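You operate a simulated robot arm through the tools that you are given. There is no shell and no other tool. Be economical: measure what you need, move in short steps, check, and stop when the job is done.

The job below is to be done with a simulated robot arm. You get a single attempt, and the scene is never put back.

## Task
Crown the clear bottle from the mat with the blue cap.
Fine: stand it in the capper's cup; cap on, slide in, one pull, lever back up; the other bottle stays open.

The check looks at the end state, three seconds after you hand in, the way a careful person would. Anything else that was tipped, shoved, dropped, spilled or broken makes it a failure. Lids that push on must go on centred and level and be pressed home; caps that screw on are set level and turned clockwise until they are tight.

## Robot
A 7-joint arm with a two-finger parallel gripper, fixed in place. Base frame: the origin is at the foot of the arm, x ahead of it, y to its left, z up; the work surface is at about z = 880. Lengths are in mm, angles in degrees, forces in N, time in s.
Its first joint turns from -166.0 to 166.0 degrees. Payload 4.4 kg.
Tool frame: the origin (TCP) lies between the finger pads and is the grasp point; the fingertips stand 23 mm ahead of it; z points along the fingers, y is the line along which they close. The gripper opens to 94 mm. The fingers are 38 mm wide and 10 mm thick; the gripper's body (54 by 96 mm) begins 39 mm behind the TCP.
Orientation is that of the tool frame in the base frame, as a unit quaternion [w, x, y, z]. With the fingers straight down and closing along the base's y, the tool's x points along the base's -x, its y along +y and its z along -z.

## Interface
- The arm moves only by the tool nudge_tool. Its argument "steps" is a list of rows, each a list of 3 entries, a list of its own where there are three numbers: the shift along the base's x, y, z in mm, then the turn, a rotation vector about the base's x, y, z in degrees, then the closure, from 0 (fully open) to 1 (shut). In form: [[[dx, dy, dz], [ax, ay, az], grip], ...]. A call has 1 to 12 rows; each row shifts and turns the commanded pose from where the row before left it. Each row takes 0.2 s and may step no farther than 50 mm and 8.6 degrees from the row before; otherwise, or with a gripper value out of range, the whole call is refused. Where a pose cannot be reached the arm comes as near as it can. A force on the tool above 90 N (or 10 N above the force at the start of the call, whichever is more), or a blocked arm, ends the call early, and 0.2 s more pass. Each finger travels about 72 mm/s and halts on what it meets, pressing with about 22 N; the grip force reading is that of the motor and also rises with nothing between the fingers. The clock runs only during rows and for 0.2 s after the last one: add rows that do not move to give the fingers time. It gives the time, the measured TCP pose, the force on the tool (base axes), the opening and the grip force at its end, in the units of the frame above (readings bear some noise), and new pictures: "views" is both (left out), scene, wrist or none.
- Cameras (640 x 400 px; columns grow to the right, rows downward): "scene" is fixed at [220.5, -651.2, 1658.6]; the picture's right is [0.73, -0.69, 0.00], its down [-0.24, -0.25, -0.94] and it looks along [0.65, 0.68, -0.35] (base axes); focal length 304 px, centre (320, 200). "wrist" rides on the gripper at [86, 16, -75] in the tool frame; the picture's right is [-0.18, 0.98, 0.00], its down [-0.58, -0.11, -0.81] and it looks along [-0.79, -0.15, 0.59] (tool axes); focal length 243 px, centre (320, 200).
- pixel_to_xyz(camera, pixels): for up to 12 pixels [column, row] of the newest picture of that camera ("zoom" is the newest enlarged one), the place [x, y, z] in the base frame of the surface seen there, good to about 2 mm. The clock stands still meanwhile.
- close_up(camera, box): a new picture of the part [left, top, right, bottom] of that camera's present view, enlarged. The clock stands still meanwhile.
- sign_off(): hands the job in; it is judged then, once.

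Work in short steps. Measure before you move; look again where a grasp or a placing could have gone wrong, and mend it. You have 80 turns and 200 pictures in all, those below and enlarged ones among them. Open the gripper and draw the arm clear of the work before you hand the job in, unless the task says otherwise; then end with one line.

The tools are called after ">>>" as name(argument=value, ...) on one line, values as JSON. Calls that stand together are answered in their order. nudge_tool: Moves the arm, as the interface text tells. Its arguments: {"type":"object","properties":{"steps":{"type":"array"},"views":{"type":"string","enum":["both","scene","wrist","none"]}},"required":["steps"]} The other tools are called the same way: pixel_to_xyz (camera, pixels) gives the place of the surface under pixels of a picture; close_up (camera, box) takes an enlarged picture of a part of a camera's view; sign_off () hands the job in.

At the start:

```text
clock: 0.0
tcp_pos: [780.6, 91.8, 1529.9]
orientation: [0.001, 0.0, 1.0, -0.001]
force: [-0.6, 0.6, -0.5]
opening: 93.7
grasp_force: 0.1
```

scene: 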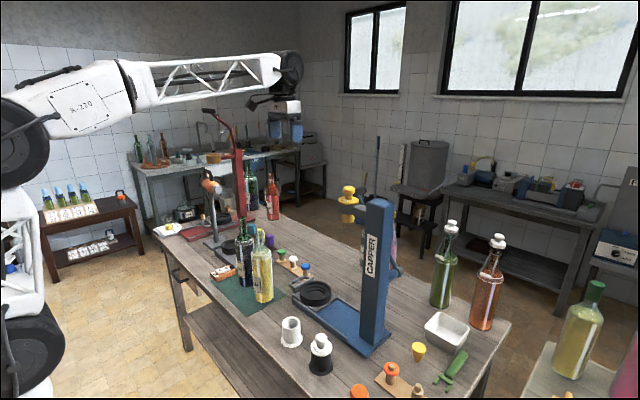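
wrist: 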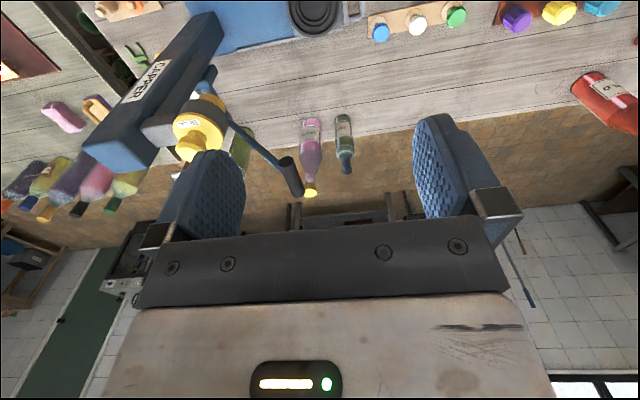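

I see a blue capper around (350,270), a mat with two bottles near (250,270) and caps near (290,262). I'll take close-ups to get the details.

>>> close_up(camera="scene", box=[200, 210, 330, 320])

>>> close_up(camera="scene", box=[270, 170, 430, 370])

>>> close_up(camera="wrist", box=[80, 0, 640, 200])

```text
3.64 times, centred on (265, 265) of scene
```

zoom: 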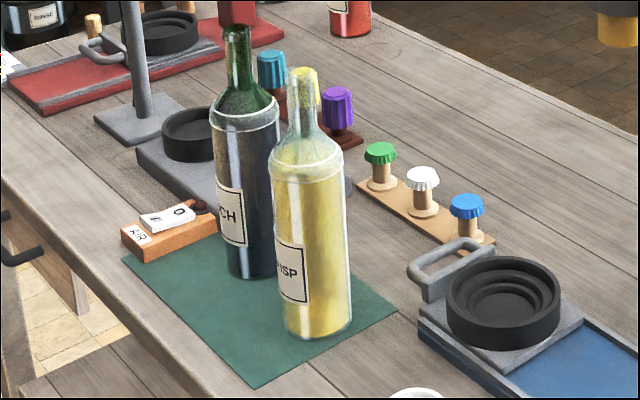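

```text
2.00 times, centred on (350, 270) of scene
```

zoom: 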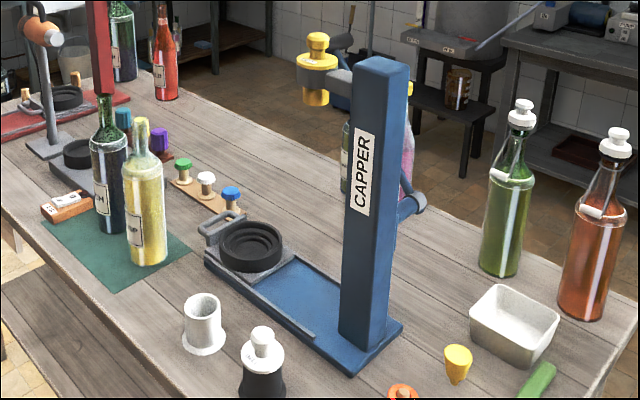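

```text
1.14 times, centred on (360, 100) of wrist
```

zoom: 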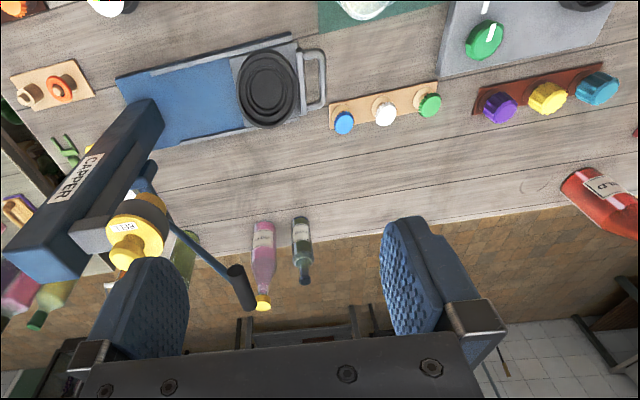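

The clear (yellow-filled) bottle stands at about (262,270) and the blue cap at (305,266). The cup is at (315,292) on a slide with a handle. I'll measure these.

>>> pixel_to_xyz(camera="scene", pixels=[[260, 231], [259, 245], [263, 265], [266, 285], [264, 301], [305, 262], [305, 267], [315, 292], [301, 293], [329, 290], [294, 283], [300, 278]])

>>> pixel_to_xyz(camera="zoom", pixels=[[268, 88], [241, 88], [297, 88], [268, 60], [268, 122], [322, 78], [345, 122], [132, 228], [128, 255], [240, 290], [170, 215], [200, 110]])

>>> close_up(camera="scene", box=[320, 170, 420, 240])

```text
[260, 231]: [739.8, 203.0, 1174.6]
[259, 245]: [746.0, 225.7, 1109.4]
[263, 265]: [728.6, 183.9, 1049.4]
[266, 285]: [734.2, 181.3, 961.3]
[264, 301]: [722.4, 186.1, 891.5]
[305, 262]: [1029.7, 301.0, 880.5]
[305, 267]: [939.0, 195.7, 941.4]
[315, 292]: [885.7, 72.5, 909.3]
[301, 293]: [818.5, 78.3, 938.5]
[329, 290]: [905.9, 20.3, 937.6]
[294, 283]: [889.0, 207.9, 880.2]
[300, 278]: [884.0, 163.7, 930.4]
```

```text
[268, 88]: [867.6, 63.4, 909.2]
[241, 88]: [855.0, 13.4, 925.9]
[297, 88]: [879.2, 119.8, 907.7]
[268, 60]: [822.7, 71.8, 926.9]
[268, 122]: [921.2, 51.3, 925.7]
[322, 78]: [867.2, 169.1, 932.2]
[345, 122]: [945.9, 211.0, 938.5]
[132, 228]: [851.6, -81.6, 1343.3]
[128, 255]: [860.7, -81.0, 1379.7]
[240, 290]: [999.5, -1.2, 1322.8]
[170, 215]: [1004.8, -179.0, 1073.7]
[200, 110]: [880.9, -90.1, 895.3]
```

```text
5.71 times, centred on (370, 205) of scene
```

zoom: 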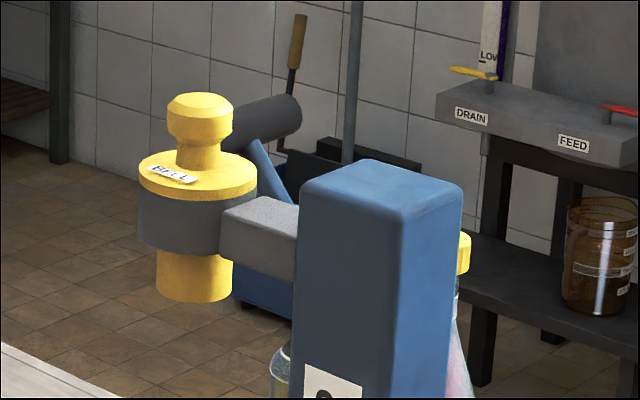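

The bell is near (852,-82) and the cup centre near (868,64). I'll query the dark bottle, the bell, the rails and the lever, then back the arm off so the wrist camera sees the mat.

>>> pixel_to_xyz(camera="zoom", pixels=[[195, 298], [163, 295], [228, 292], [200, 225], [145, 230], [196, 100], [270, 110], [265, 165], [178, 178], [240, 178]])

>>> pixel_to_xyz(camera="scene", pixels=[[242, 219], [245, 240], [245, 265], [248, 285], [284, 252], [298, 259], [305, 275], [310, 277], [327, 336], [302, 312], [388, 340], [350, 320]])

>>> nudge_tool(steps=[[[-45, 15, 0], [0, 0, 0], 0], [[-45, 15, 0], [0, 0, 0], 0], [[-45, 15, 0], [0, 0, 0], 0], [[-45, 15, 0], [0, 0, 0], 0], [[-45, 15, 0], [0, 0, 0], 0], [[-45, 15, 0], [0, 0, 0], 0], [[-45, 15, 0], [0, 0, 0], 0]])

```text
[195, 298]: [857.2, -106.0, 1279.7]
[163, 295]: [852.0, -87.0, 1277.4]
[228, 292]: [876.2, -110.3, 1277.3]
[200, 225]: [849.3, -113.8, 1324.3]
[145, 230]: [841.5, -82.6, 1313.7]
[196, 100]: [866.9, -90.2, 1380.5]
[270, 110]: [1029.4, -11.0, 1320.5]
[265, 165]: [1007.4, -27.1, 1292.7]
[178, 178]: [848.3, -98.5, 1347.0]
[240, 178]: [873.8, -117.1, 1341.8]
```

```text
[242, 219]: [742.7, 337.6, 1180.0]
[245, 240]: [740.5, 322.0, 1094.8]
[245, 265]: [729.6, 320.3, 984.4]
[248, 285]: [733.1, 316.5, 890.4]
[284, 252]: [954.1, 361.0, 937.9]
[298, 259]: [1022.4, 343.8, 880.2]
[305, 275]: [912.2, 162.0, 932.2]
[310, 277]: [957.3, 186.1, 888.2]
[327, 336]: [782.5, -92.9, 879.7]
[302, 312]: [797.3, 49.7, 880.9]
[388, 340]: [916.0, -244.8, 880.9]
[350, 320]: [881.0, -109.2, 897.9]
```

```text
clock: 1.6
tcp_pos: [467.3, 197.3, 1531.1]
orientation: [-0.001, 0.0, 1.0, 0.0]
force: [0.9, -0.3, -0.9]
opening: 93.9
grasp_force: 0.0
```

scene: 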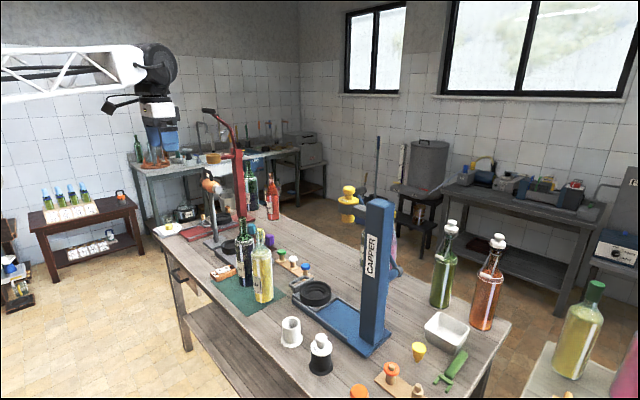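
wrist: 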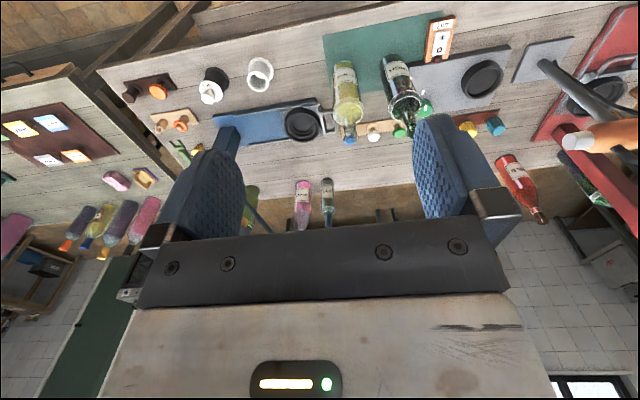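

The bottles appear at wrist (345,100) and (400,95). I'll zoom in to find the axis of the clear bottle.

>>> close_up(camera="wrist", box=[300, 40, 460, 140])

```text
4.00 times, centred on (380, 90) of wrist
```

zoom: 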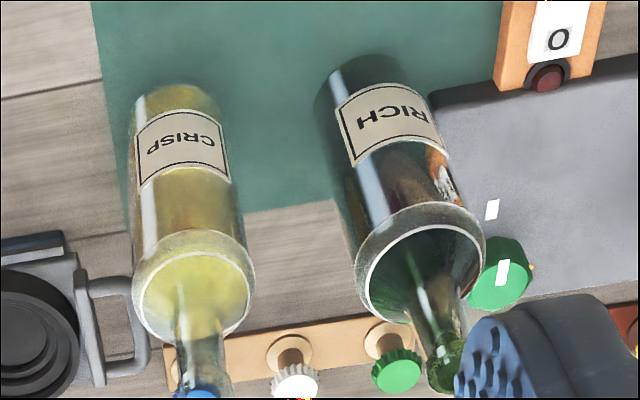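

Next I query neck and body points in this zoom, plus a scene close-up of the bottle.

>>> pixel_to_xyz(camera="zoom", pixels=[[136, 280], [254, 280], [195, 290], [185, 160], [131, 160], [230, 160], [198, 345], [180, 350], [222, 350], [198, 375], [440, 360], [420, 260]])

>>> close_up(camera="scene", box=[220, 205, 300, 255])

```text
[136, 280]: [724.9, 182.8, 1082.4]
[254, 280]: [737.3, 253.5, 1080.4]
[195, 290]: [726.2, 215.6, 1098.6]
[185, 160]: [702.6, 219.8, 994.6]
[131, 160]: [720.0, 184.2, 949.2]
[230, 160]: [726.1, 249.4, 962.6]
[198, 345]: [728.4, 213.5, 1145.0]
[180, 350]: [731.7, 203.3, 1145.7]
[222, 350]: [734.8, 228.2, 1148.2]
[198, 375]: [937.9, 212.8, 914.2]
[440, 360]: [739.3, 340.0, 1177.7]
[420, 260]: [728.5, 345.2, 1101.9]
```

```text
8.00 times, centred on (260, 230) of scene
```

zoom: 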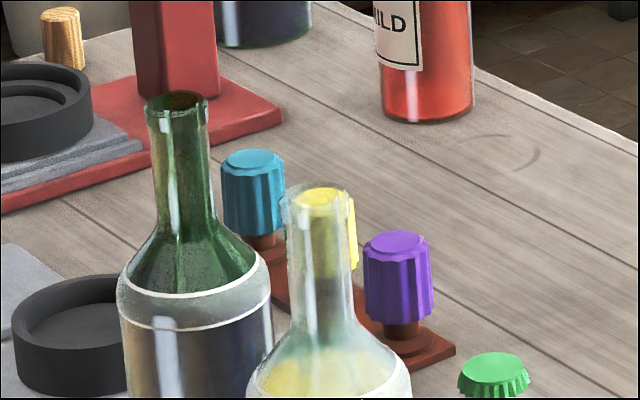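

Bottle axis is about (741,216) with neck radius about 13. Now I'll find the mouth height and neck profile.

>>> pixel_to_xyz(camera="zoom", pixels=[[318, 206], [285, 197], [345, 200], [318, 190], [312, 260], [318, 300], [318, 330], [318, 360], [180, 105], [180, 94]])

```text
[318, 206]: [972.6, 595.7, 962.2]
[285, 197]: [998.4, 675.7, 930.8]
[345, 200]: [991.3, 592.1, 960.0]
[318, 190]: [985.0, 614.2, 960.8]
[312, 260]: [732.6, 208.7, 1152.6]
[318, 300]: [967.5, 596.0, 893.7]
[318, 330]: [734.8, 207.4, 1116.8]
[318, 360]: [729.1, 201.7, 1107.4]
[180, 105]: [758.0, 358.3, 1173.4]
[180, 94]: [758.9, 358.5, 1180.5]
```

Mouth height is about 1181, so I plan a neck grip at TCP z≈1150. First I move above the bottle and descend to z≈1250.

>>> nudge_tool(steps=[[[45.7, 3.1, 0], [0, 0, 0], 0], [[45.7, 3.1, 0], [0, 0, 0], 0], [[45.7, 3.1, 0], [0, 0, 0], 0], [[45.7, 3.1, 0], [0, 0, 0], 0], [[45.7, 3.1, 0], [0, 0, 0], 0], [[45.2, 3.2, 0], [0, 0, 0], 0], [[0, 0, -47], [0, 0, 0], 0], [[0, 0, -47], [0, 0, 0], 0], [[0, 0, -47], [0, 0, 0], 0], [[0, 0, -47], [0, 0, 0], 0], [[0, 0, -47], [0, 0, 0], 0], [[0, 0, -46], [0, 0, 0], 0]])

>>> close_up(camera="scene", box=[220, 180, 316, 240])

```text
clock: 4.2
tcp_pos: [736.6, 218.6, 1246.2]
orientation: [0.001, 0.0, 1.0, 0.0]
force: [-0.5, -0.3, 0.4]
opening: 93.9
grasp_force: 0.0
```

scene: 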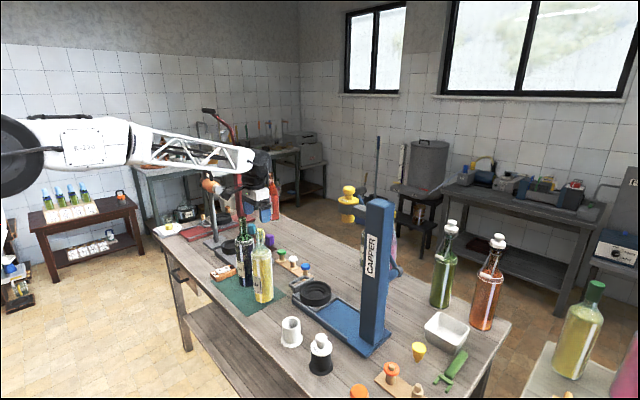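
wrist: 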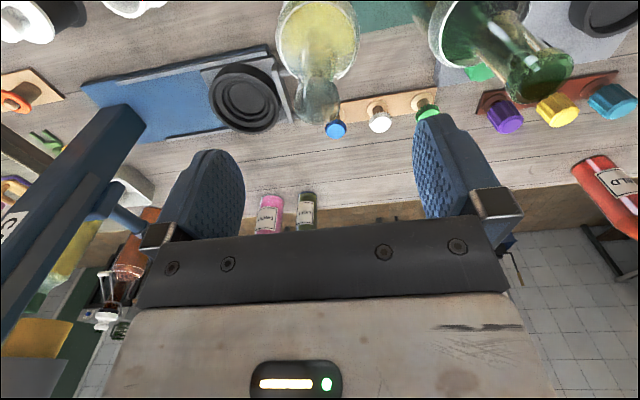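

```text
6.67 times, centred on (268, 210) of scene
```

zoom: 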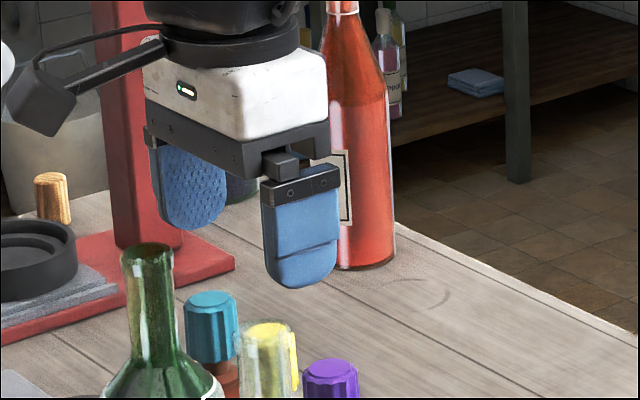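

The bottle's mouth shows near wrist (318,105). I'll zoom in to confirm its centre before descending.

>>> close_up(camera="wrist", box=[264, 50, 392, 130])

>>> nudge_tool(steps=[[[0, 0, 0], [0, 0, 0], 0]], views="none")

```text
5.00 times, centred on (328, 90) of wrist
```

zoom: 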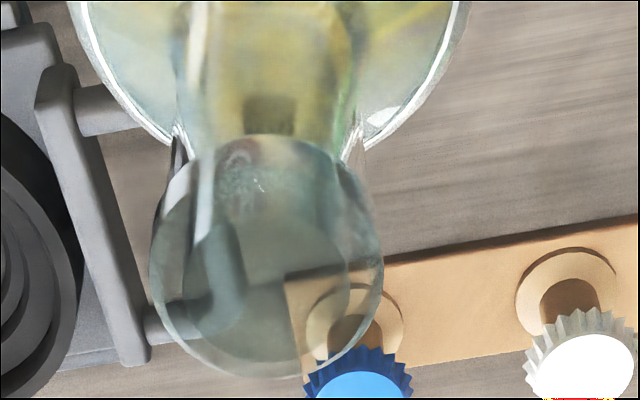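

```text
clock: 4.6
tcp_pos: [737.8, 219.6, 1245.6]
orientation: [0.001, -0.001, 1.0, 0.0]
force: [-0.3, -0.9, -0.5]
opening: 94.1
grasp_force: 0.1
```

The mouth lies about (+1,-2) from the TCP, so I descend to z≈1150 and keep the fingers open.

>>> nudge_tool(steps=[[[1, -2, -32], [0, 0, 0], 0], [[0, 0, -32], [0, 0, 0], 0], [[0, 0, -32], [0, 0, 0], 0]])

>>> close_up(camera="scene", box=[220, 200, 316, 260])

```text
clock: 5.4
tcp_pos: [738.0, 214.3, 1152.8]
orientation: [0.001, 0.001, 1.0, -0.001]
force: [-0.3, -1.3, -0.4]
opening: 93.9
grasp_force: 0.1
```

scene: 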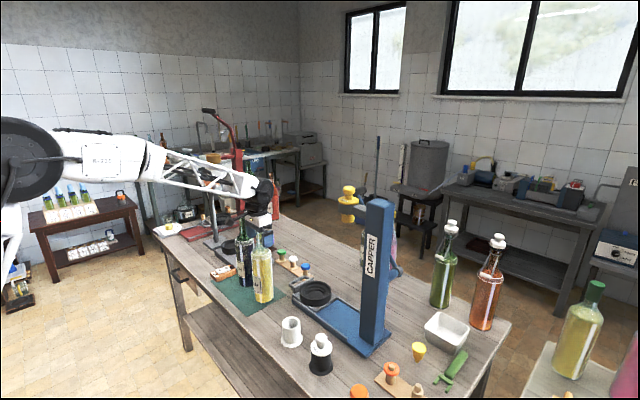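
wrist: 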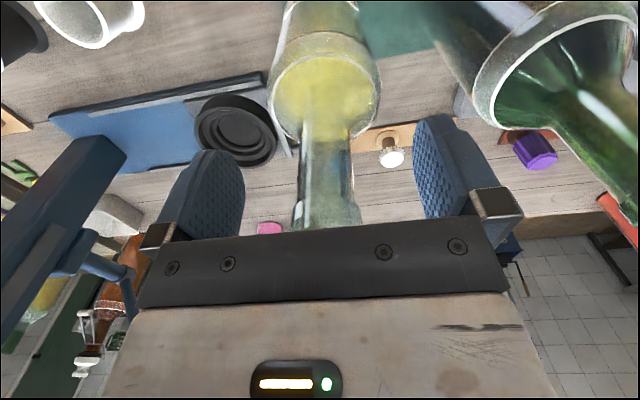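

```text
6.67 times, centred on (268, 230) of scene
```

zoom: 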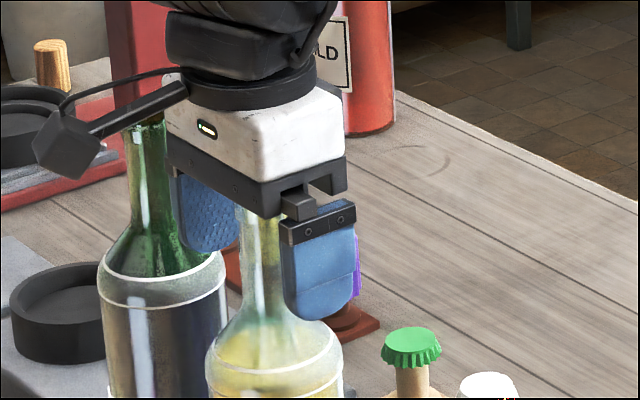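

The neck (columns 297–358) is centred between the pads (242 and 415), so I close on it.

>>> nudge_tool(steps=[[[0, 0, 0], [0, 0, 0], 0.5], [[0, 0, 0], [0, 0, 0], 0.8], [[0, 0, 0], [0, 0, 0], 1], [[0, 0, 0], [0, 0, 0], 1], [[0, 0, 0], [0, 0, 0], 1]], views="wrist")

>>> close_up(camera="scene", box=[220, 200, 316, 260])

```text
clock: 6.6
tcp_pos: [739.0, 214.0, 1154.6]
orientation: [-0.001, 0.0, 1.0, 0.0]
force: [0.3, 4.7, -0.2]
opening: 31.0
grasp_force: 22.2
```

wrist: 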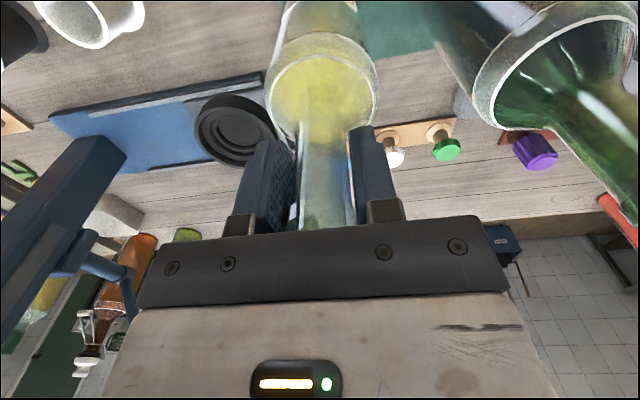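

```text
6.67 times, centred on (268, 230) of scene
```

zoom: 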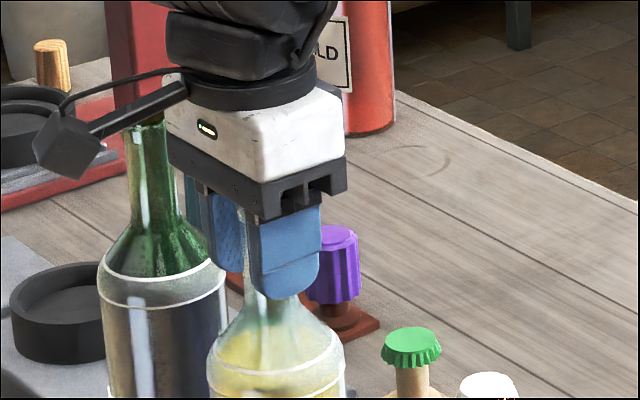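

Gripped at 31 mm with 22 N. I lift it gently and check the hold.

>>> nudge_tool(steps=[[[0, 1, 5], [0, 0, 0], 1], [[0, 0, 10], [0, 0, 0], 1], [[0, 0, 15], [0, 0, 0], 1], [[0, 0, 0], [0, 0, 0], 1]])

>>> close_up(camera="scene", box=[210, 205, 370, 305])

```text
clock: 7.6
tcp_pos: [739.3, 214.8, 1181.5]
orientation: [0.0, 0.0, 1.0, 0.0]
force: [-0.1, -0.3, -12.5]
opening: 30.6
grasp_force: 22.6
```

scene: 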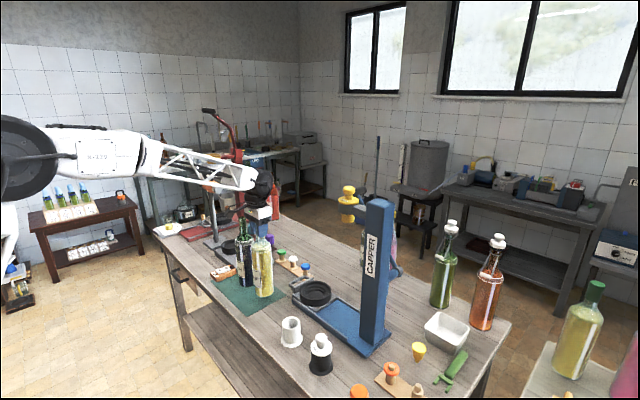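
wrist: 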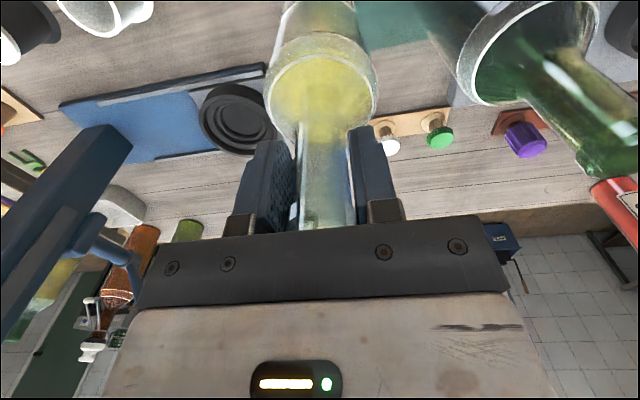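

```text
4.00 times, centred on (290, 255) of scene
```

zoom: 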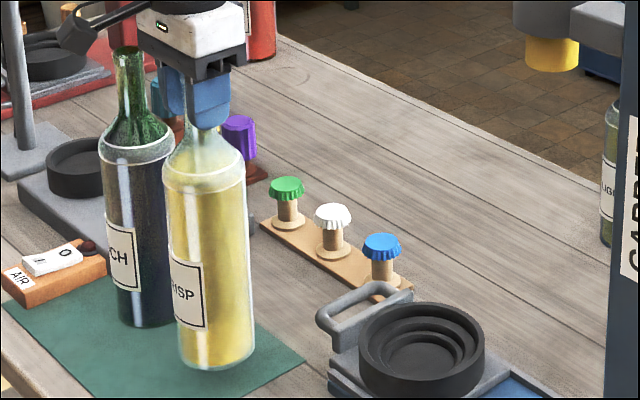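

Held firmly (12.5 N load) and still upright. Now I measure the cup precisely from this zoom.

>>> pixel_to_xyz(camera="zoom", pixels=[[362, 341], [482, 345], [420, 304], [422, 381], [376, 341], [470, 345], [421, 314], [421, 374], [421, 352], [421, 365], [400, 347], [380, 238]])

>>> close_up(camera="scene", box=[283, 270, 347, 310])

>>> close_up(camera="wrist", box=[180, 70, 292, 140])

```text
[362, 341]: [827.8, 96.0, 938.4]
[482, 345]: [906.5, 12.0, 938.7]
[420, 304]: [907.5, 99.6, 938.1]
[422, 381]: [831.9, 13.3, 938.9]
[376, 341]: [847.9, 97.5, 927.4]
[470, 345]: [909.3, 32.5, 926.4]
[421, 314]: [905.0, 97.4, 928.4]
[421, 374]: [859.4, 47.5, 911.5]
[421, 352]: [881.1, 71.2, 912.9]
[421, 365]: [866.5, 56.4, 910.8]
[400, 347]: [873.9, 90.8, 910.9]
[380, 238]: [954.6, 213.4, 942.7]
```

```text
10.00 times, centred on (315, 290) of scene
```

zoom: 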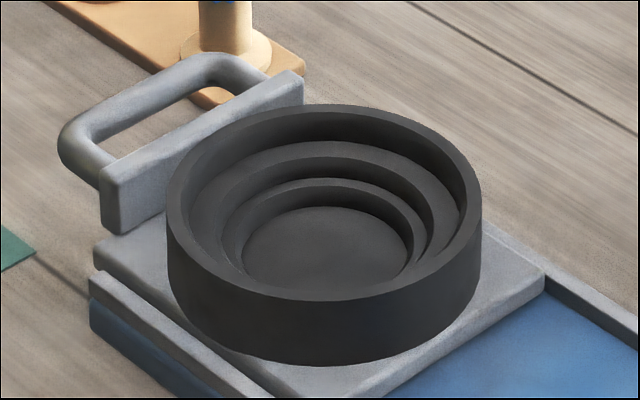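

```text
5.71 times, centred on (236, 105) of wrist
```

zoom: 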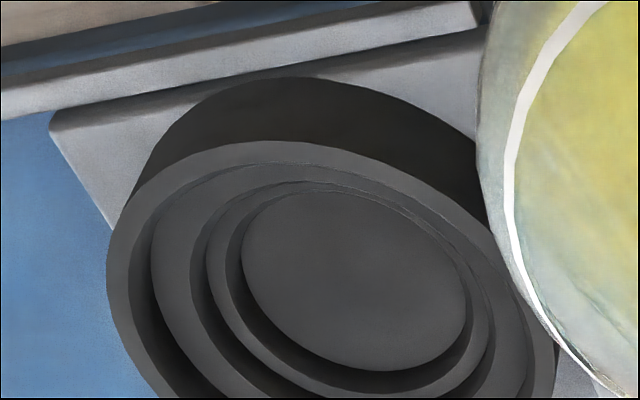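

The rim is centred near (868,55.5). The cup is stepped, so I'll probe the ledges to find which one fits the r≈36 bottle.

>>> close_up(camera="scene", box=[283, 270, 347, 310])

>>> pixel_to_xyz(camera="zoom", pixels=[[327, 150], [327, 166], [327, 190], [327, 215], [327, 280], [250, 250], [410, 250], [445, 200], [205, 205], [228, 215], [327, 203], [425, 215]])

```text
10.00 times, centred on (315, 290) of scene
```

zoom: 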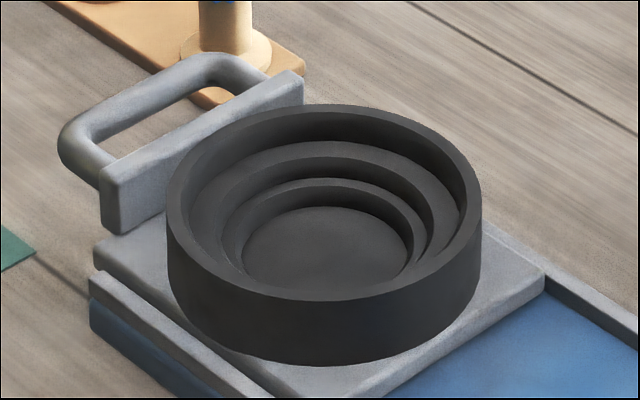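

```text
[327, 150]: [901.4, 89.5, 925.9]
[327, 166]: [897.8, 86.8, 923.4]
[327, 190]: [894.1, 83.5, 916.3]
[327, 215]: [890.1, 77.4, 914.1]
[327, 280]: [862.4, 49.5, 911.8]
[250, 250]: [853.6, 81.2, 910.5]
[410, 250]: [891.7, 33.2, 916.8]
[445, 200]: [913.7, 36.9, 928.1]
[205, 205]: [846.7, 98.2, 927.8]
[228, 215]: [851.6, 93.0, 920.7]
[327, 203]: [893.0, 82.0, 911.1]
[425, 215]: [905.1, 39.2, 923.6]
```

The bottle (r≈39) should seat on the second ledge (bore r≈41–43, z≈917), with the cup centre near (869,55). I lift 55 mm and carry it over the cup, with the bottom about 25 mm above the rim.

>>> nudge_tool(steps=[[[0, 0, 25], [0, 0, 0], 1], [[0, 0, 30], [0, 0, 0], 1], [[10, -13, 0], [0, 0, 0], 1], [[22, -27, 0], [0, 0, 0], 1], [[25, -31, 0], [0, 0, 0], 1], [[25, -31, 0], [0, 0, 0], 1], [[25, -31, 0], [0, 0, 0], 1], [[15, -18, 0], [0, 0, 0], 1], [[7, -8, 0], [0, 0, 0], 1], [[0, 0, 0], [0, 0, 0], 1]])

>>> close_up(camera="scene", box=[267, 230, 363, 310])

>>> close_up(camera="wrist", box=[240, 0, 400, 100])

```text
clock: 9.8
tcp_pos: [868.0, 54.8, 1238.7]
orientation: [0.0, 0.0, 1.0, 0.0]
force: [1.1, -0.2, -12.0]
opening: 28.6
grasp_force: 22.0
```

scene: 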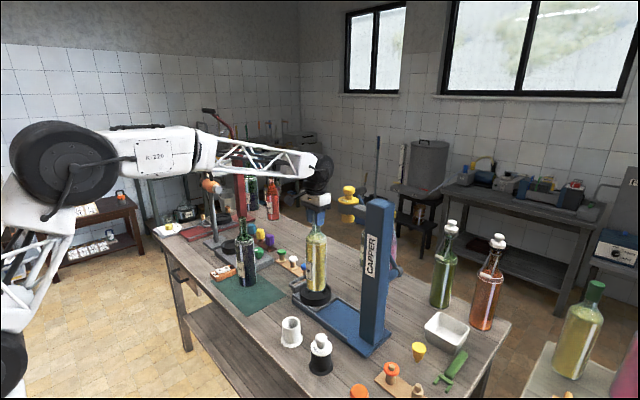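
wrist: 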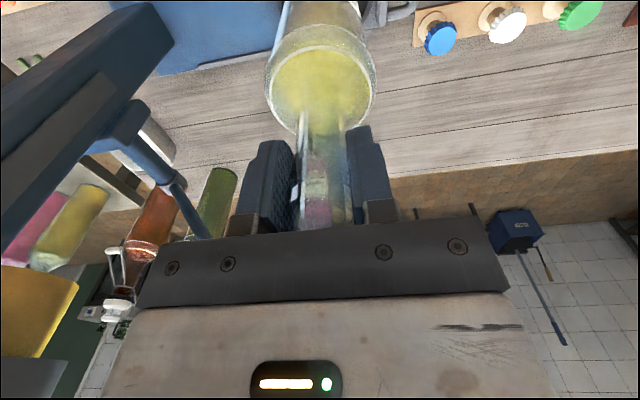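

```text
5.00 times, centred on (315, 270) of scene
```

zoom: 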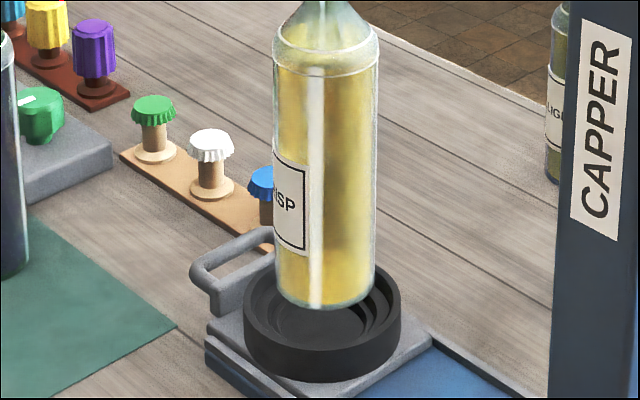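

```text
4.00 times, centred on (320, 50) of wrist
```

zoom: 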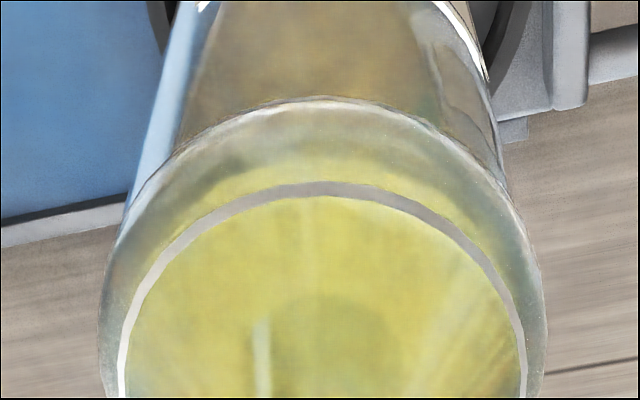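

The bottle is over the cup. I'll query both in the same view to get their relative offset.

>>> pixel_to_xyz(camera="scene", pixels=[[316, 262], [316, 275], [316, 285], [316, 290], [316, 291], [308, 280], [324, 280], [315, 299], [300, 288], [330.5, 288], [315, 302], [315, 296]])

>>> close_up(camera="scene", box=[291, 270, 339, 310])

```text
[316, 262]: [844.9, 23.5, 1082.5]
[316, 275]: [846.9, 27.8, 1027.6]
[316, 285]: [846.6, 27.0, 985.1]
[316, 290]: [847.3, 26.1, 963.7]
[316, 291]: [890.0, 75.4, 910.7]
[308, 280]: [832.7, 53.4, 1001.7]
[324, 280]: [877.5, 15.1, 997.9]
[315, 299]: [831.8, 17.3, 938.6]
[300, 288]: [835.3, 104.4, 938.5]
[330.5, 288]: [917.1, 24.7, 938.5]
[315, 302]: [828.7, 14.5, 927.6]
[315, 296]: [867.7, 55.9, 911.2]
```

```text
10.00 times, centred on (315, 290) of scene
```

zoom: 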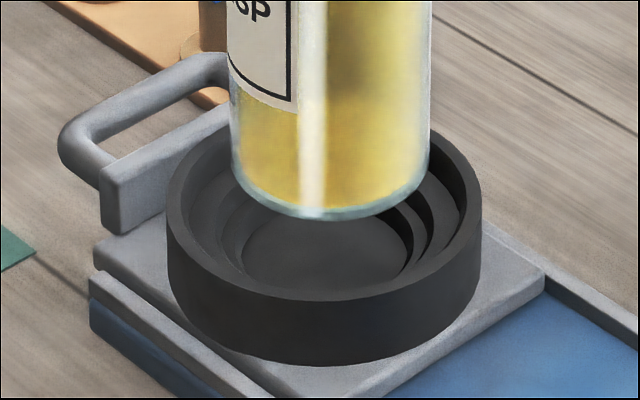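

The bottle sits about 2 mm too far right in view (330 vs 324.5 in the zoom), so I correct by (-1.6,+1.5) and lower it inside the rim to just above the ledge.

>>> nudge_tool(steps=[[[-1.6, 1.5, 0], [0, 0, 0], 1], [[0, 0, -10], [0, 0, 0], 1], [[0, 0, -10], [0, 0, 0], 1], [[0, 0, -8], [0, 0, 0], 1], [[0, 0, 0], [0, 0, 0], 1]], views="none")

>>> close_up(camera="scene", box=[291, 270, 339, 310])

```text
clock: 11.0
tcp_pos: [867.0, 56.6, 1209.5]
orientation: [0.0, 0.001, 1.0, 0.0]
force: [0.7, 0.0, -11.1]
opening: 28.9
grasp_force: 22.1
```

```text
10.00 times, centred on (315, 290) of scene
```

zoom: 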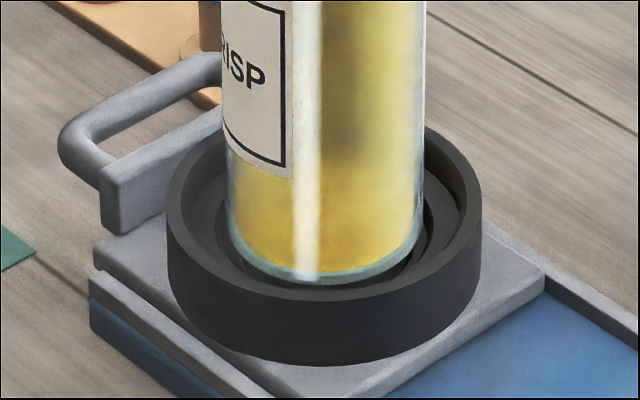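

Centred laterally (227–423 vs 167–482). I go down in small steps and watch the force.

>>> nudge_tool(steps=[[[0, 0, -4], [0, 0, 0], 1], [[0, 0, -3], [0, 0, 0], 1], [[0, 0, -3], [0, 0, 0], 1], [[0, 0, 0], [0, 0, 0], 1]], views="none")

>>> close_up(camera="scene", box=[291, 270, 339, 310])

```text
clock: 12.0
tcp_pos: [867.6, 57.4, 1198.9]
orientation: [0.0, 0.0, 1.0, 0.0]
force: [-1.1, 1.3, -2.0]
opening: 28.5
grasp_force: 22.4
```

```text
10.00 times, centred on (315, 290) of scene
```

zoom: 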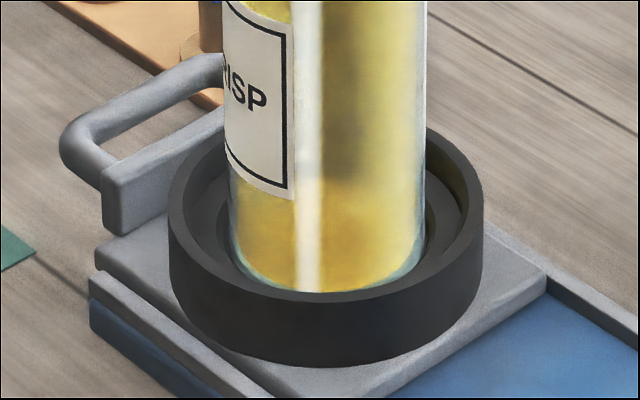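

The load has mostly transferred, so it touches something. I'll check which ledge the base is on.

>>> pixel_to_xyz(camera="zoom", pixels=[[236, 240], [245, 265], [222, 245], [205, 200], [232, 262], [418, 262], [432, 250], [448, 215], [270, 285], [330, 288], [325, 150], [325, 250]])

>>> close_up(camera="scene", box=[299, 282, 331, 302])

```text
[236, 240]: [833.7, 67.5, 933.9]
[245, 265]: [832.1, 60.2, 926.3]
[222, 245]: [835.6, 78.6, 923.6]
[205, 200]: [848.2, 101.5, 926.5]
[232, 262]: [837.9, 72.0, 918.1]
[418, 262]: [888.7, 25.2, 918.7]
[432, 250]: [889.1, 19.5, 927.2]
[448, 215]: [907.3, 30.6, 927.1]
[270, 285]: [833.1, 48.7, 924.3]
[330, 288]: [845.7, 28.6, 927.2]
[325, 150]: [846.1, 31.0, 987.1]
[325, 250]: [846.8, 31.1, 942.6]
```

```text
16.00 times, centred on (315, 292) of scene
```

zoom: 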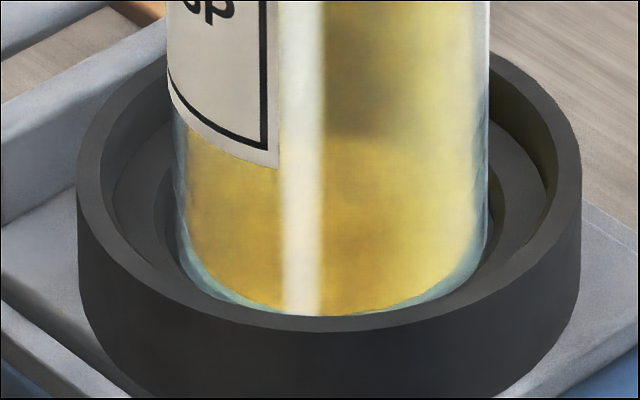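

The bottle surface is visible down to z≈918 with even gaps, so it's in the second bore on the 917 ledge. I lower 1 mm to confirm, then open gradually.

>>> nudge_tool(steps=[[[0, 0, -1], [0, 0, 0], 1], [[0, 0, 0], [0, 0, 0], 1]], views="none")

```text
clock: 12.6
tcp_pos: [866.8, 58.3, 1199.8]
orientation: [0.001, 0.0, 1.0, 0.0]
force: [-1.5, 0.1, 4.2]
opening: 28.9
grasp_force: 22.3
```

It bears on the seat. Now I open and retreat straight up.

>>> nudge_tool(steps=[[[0, 0, 0.6], [0, 0, 0], 0.65], [[0, 0, 0], [0, 0, 0], 0.5], [[0, 0, 0], [0, 0, 0], 0.3], [[0, 0, 0], [0, 0, 0], 0.0], [[0, 0, 0], [0, 0, 0], 0.0], [[0, 0, 0], [0, 0, 0], 0]])

>>> close_up(camera="scene", box=[267, 200, 427, 310])

```text
clock: 14.0
tcp_pos: [867.0, 56.6, 1200.5]
orientation: [0.0, -0.001, 1.0, 0.0]
force: [0.0, -0.5, 0.2]
opening: 94.1
grasp_force: 0.1
```

scene: 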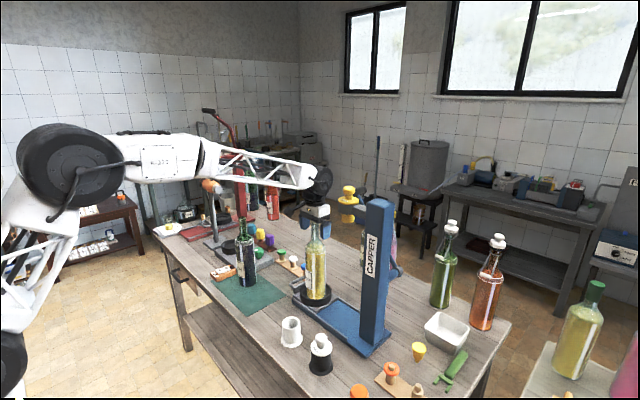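
wrist: 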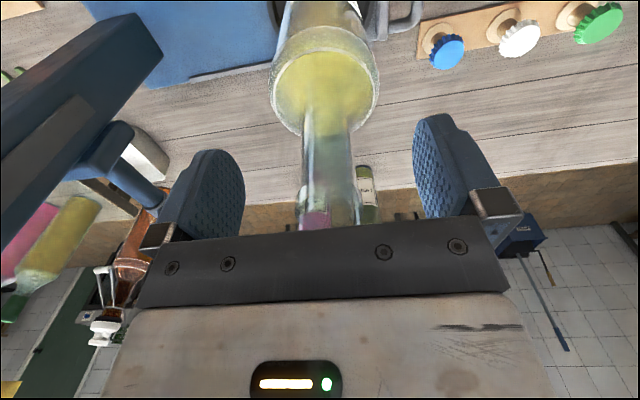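

```text
3.64 times, centred on (347, 255) of scene
```

zoom: 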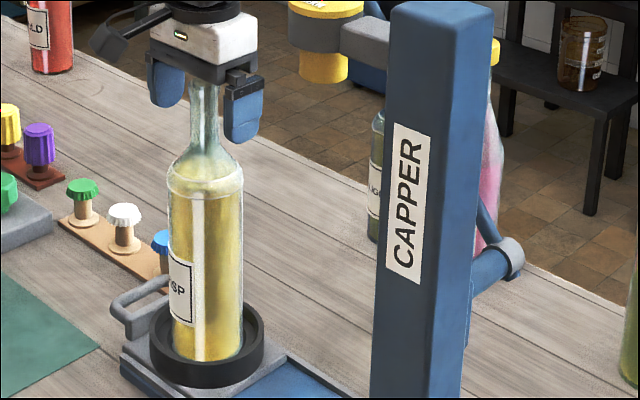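

The bottle stands upright and free. I rise clear of the mouth, then move toward the blue cap for a closer look.

>>> nudge_tool(steps=[[[0, 0, 35], [0, 0, 0], 0], [[0, 0, 40], [0, 0, 0], 0], [[0, 40, 0], [0, 0, 0], 0], [[0, 50, 0], [0, 0, 0], 0], [[0, 50, 0], [0, 0, 0], 0], [[0, 10, -40], [0, 0, 0], 0], [[0, 0, -40], [0, 0, 0], 0.3], [[0, 0, -40], [0, 0, 0], 0.3]])

>>> close_up(camera="wrist", box=[240, 60, 400, 160])

>>> close_up(camera="scene", box=[267, 230, 347, 290])

```text
clock: 15.8
tcp_pos: [868.4, 206.5, 1152.8]
orientation: [0.001, 0.001, 1.0, 0.001]
force: [-0.7, -0.4, 1.2]
opening: 65.8
grasp_force: 0.1
```

scene: 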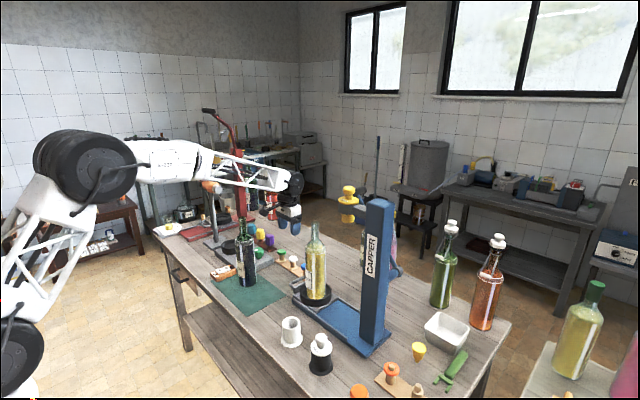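
wrist: 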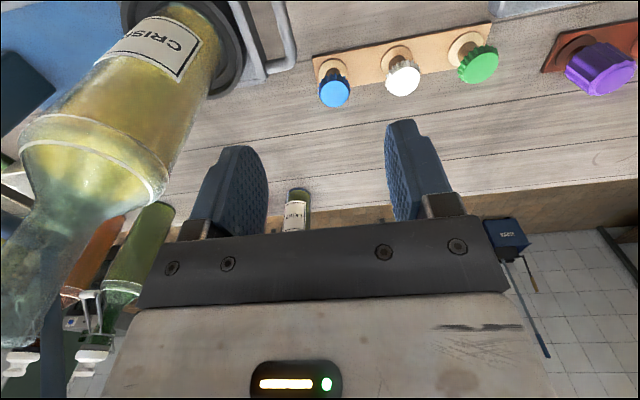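

```text
4.00 times, centred on (320, 110) of wrist
```

zoom: 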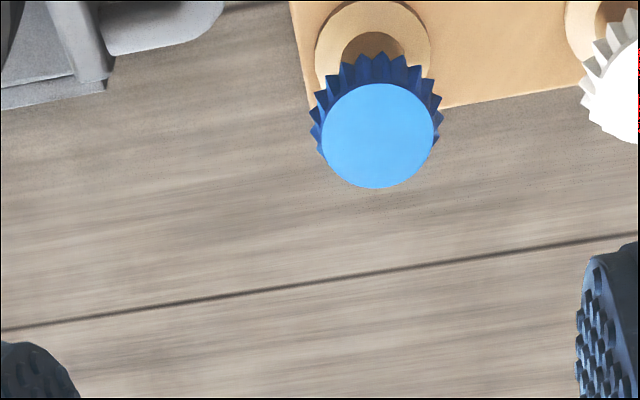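

```text
6.67 times, centred on (307, 260) of scene
```

zoom: 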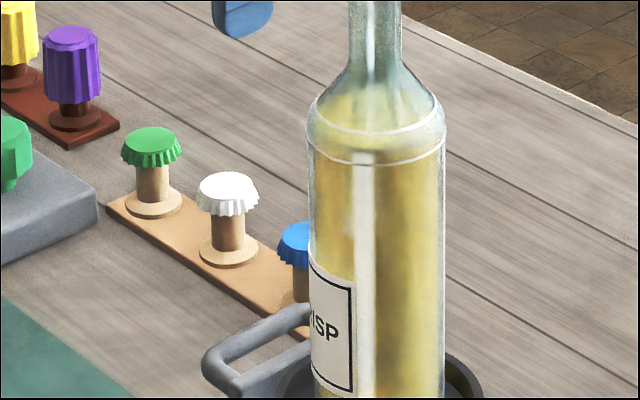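

Measuring the blue cap in the wrist view (centre ≈ (334.5,94)) and its white neighbour.

>>> pixel_to_xyz(camera="wrist", pixels=[[334.5, 94], [334.5, 84], [334.5, 104], [321.5, 94], [347.5, 94], [334.5, 77], [319, 91], [350, 91], [402, 80], [478, 66], [340, 65], [280, 60]])

```text
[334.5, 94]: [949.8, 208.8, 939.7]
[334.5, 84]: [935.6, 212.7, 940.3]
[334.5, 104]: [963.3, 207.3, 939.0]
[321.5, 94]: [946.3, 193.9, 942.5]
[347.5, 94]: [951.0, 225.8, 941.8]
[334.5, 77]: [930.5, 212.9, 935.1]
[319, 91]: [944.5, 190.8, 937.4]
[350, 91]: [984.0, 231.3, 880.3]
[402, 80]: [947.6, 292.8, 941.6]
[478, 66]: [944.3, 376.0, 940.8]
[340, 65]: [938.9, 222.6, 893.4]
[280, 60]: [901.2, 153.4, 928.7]
```

Cap centre is about (949,209.5), top z≈941. I move over it with the fingers partly open (66 mm) and descend to z≈1000 to check.

>>> nudge_tool(steps=[[[40, 1.5, 0], [0, 0, 0], 0.3], [[41, 1.5, 0], [0, 0, 0], 0.3], [[0, 0, -45], [0, 0, 0], 0.3], [[0, 0, -45], [0, 0, 0], 0.3], [[0, 0, -40], [0, 0, 0], 0.3], [[0, 0, -23], [0, 0, 0], 0.3], [[0, 0, 0], [0, 0, 0], 0.3]])

>>> close_up(camera="wrist", box=[240, 60, 400, 160])

```text
clock: 17.4
tcp_pos: [948.7, 209.4, 1000.2]
orientation: [0.0, 0.0, 1.0, 0.0]
force: [-0.1, 0.4, -0.5]
opening: 65.5
grasp_force: 0.1
```

scene: 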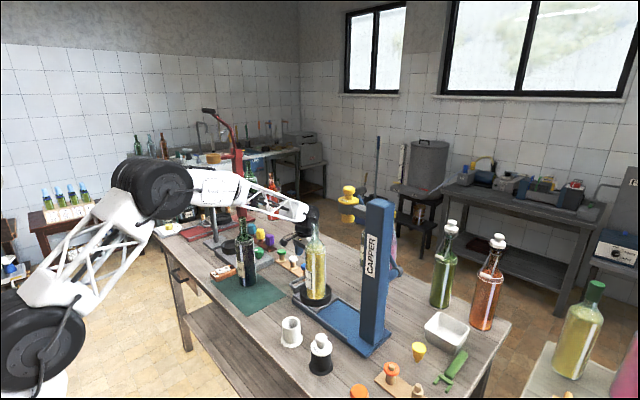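
wrist: 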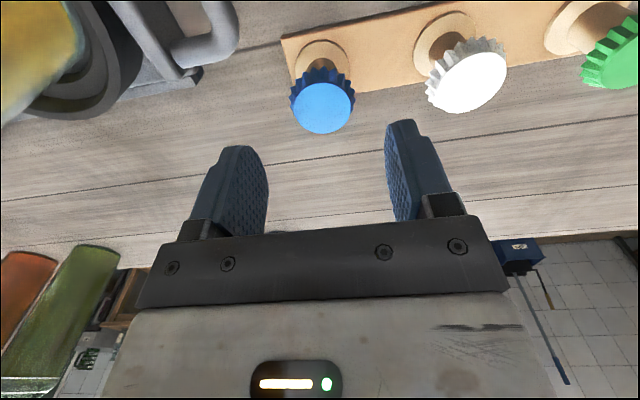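

```text
4.00 times, centred on (320, 110) of wrist
```

zoom: 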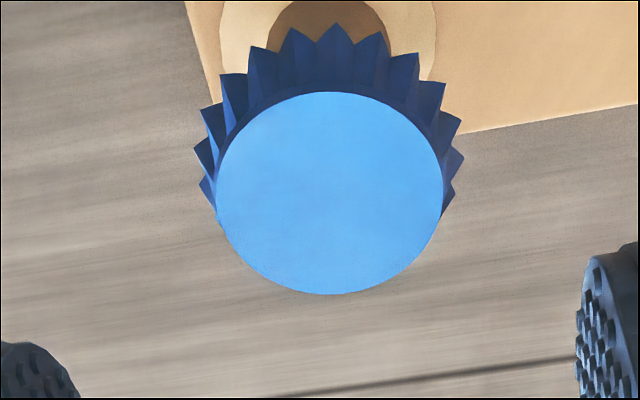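

Cap centre is offset only about +1 mm in y. I descend to z≈938 and close gently.

>>> nudge_tool(steps=[[[0, 1, -30], [0, 0, 0], 0.3], [[0, 0, -22], [0, 0, 0], 0.3], [[0, 0, -10], [0, 0, 0], 0.3], [[0, 0, 0], [0, 0, 0], 0.3]], views="wrist")

>>> close_up(camera="scene", box=[267, 230, 347, 290])

```text
clock: 18.4
tcp_pos: [948.0, 209.9, 937.2]
orientation: [0.0, 0.001, 1.0, 0.0]
force: [0.7, 0.5, -0.1]
opening: 66.0
grasp_force: 0.1
```

wrist: 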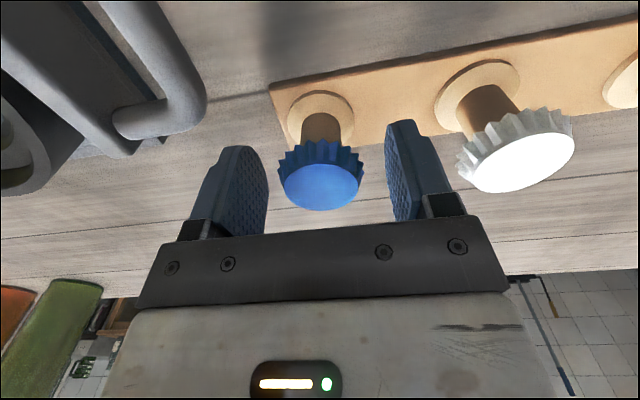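

```text
6.67 times, centred on (307, 260) of scene
```

zoom: 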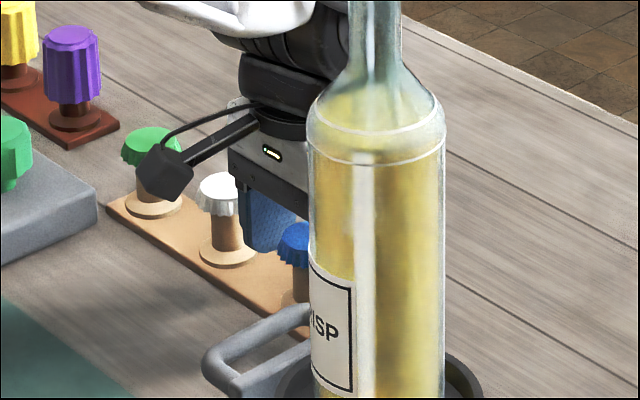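

The cap sits between the pads. Closing.

>>> nudge_tool(steps=[[[0, 0, 0], [0, 0, 0], 0.5], [[0, 0, 0], [0, 0, 0], 0.7], [[0, 0, 0], [0, 0, 0], 0.8], [[0, 0, 0], [0, 0, 0], 0.8]], views="wrist")

>>> close_up(camera="wrist", box=[220, 80, 420, 240])

```text
clock: 19.4
tcp_pos: [949.0, 210.1, 939.5]
orientation: [0.0, 0.0, 1.0, 0.001]
force: [0.5, 0.3, 0.4]
opening: 38.5
grasp_force: 21.9
```

wrist: 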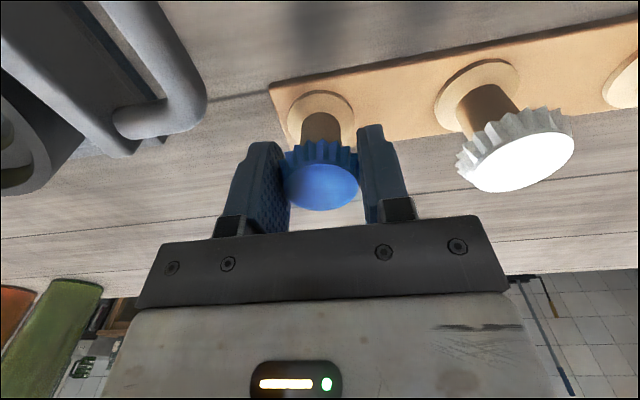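

```text
2.50 times, centred on (320, 160) of wrist
```

zoom: 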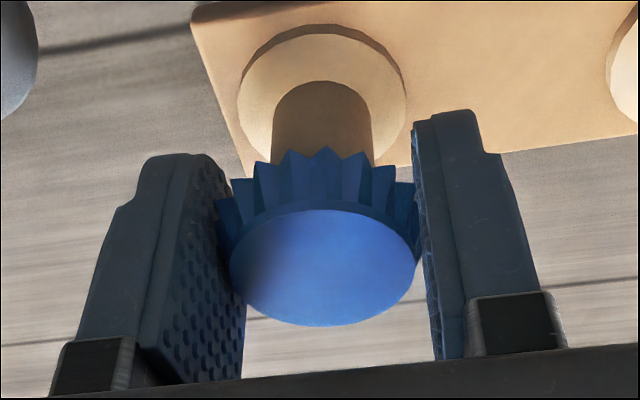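

Gripped at 38.5 mm and level. I lift the cap straight off its post.

>>> nudge_tool(steps=[[[0, 0, 8], [0, 0, 0], 0.8], [[0, 0, 15], [0, 0, 0], 0.8], [[0, 0, 30], [0, 0, 0], 0.8], [[0, 0, 45], [0, 0, 0], 0.8], [[0, 0, 48], [0, 0, 0], 0.8], [[0, 0, 48], [0, 0, 0], 0.8], [[0, 0, 48], [0, 0, 0], 0.8], [[0, 0, 48], [0, 0, 0], 0.8], [[0, 0, 30], [0, 0, 0], 0.8]])

>>> close_up(camera="wrist", box=[220, 80, 420, 240])

>>> close_up(camera="scene", box=[277, 190, 357, 240])

```text
clock: 21.4
tcp_pos: [949.1, 210.8, 1261.1]
orientation: [-0.001, 0.0, 1.0, 0.0]
force: [-0.3, 0.7, -1.4]
opening: 38.2
grasp_force: 21.6
```

scene: 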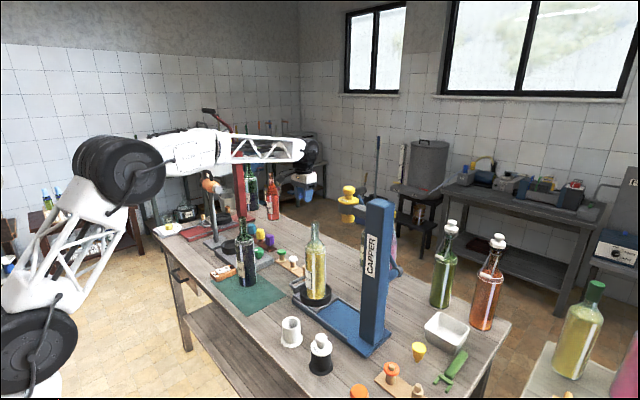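
wrist: 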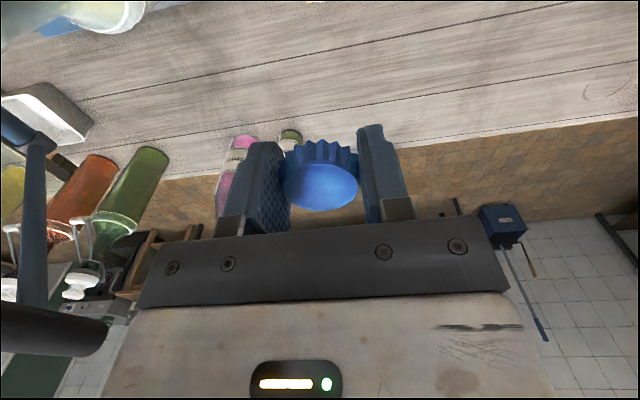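

```text
2.50 times, centred on (320, 160) of wrist
```

zoom: 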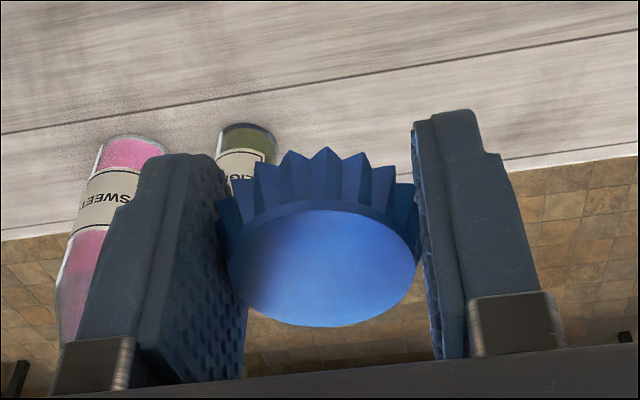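

```text
8.00 times, centred on (317, 215) of scene
```

zoom: 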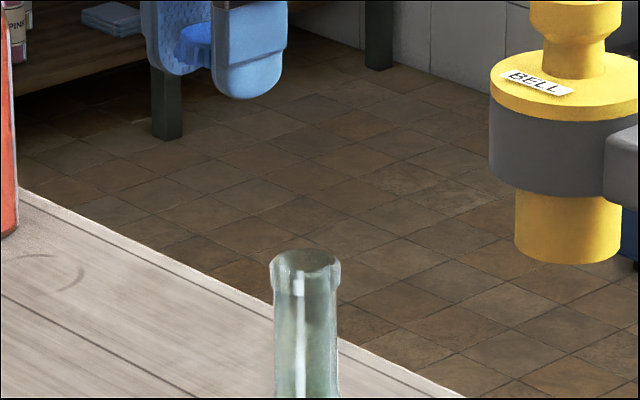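

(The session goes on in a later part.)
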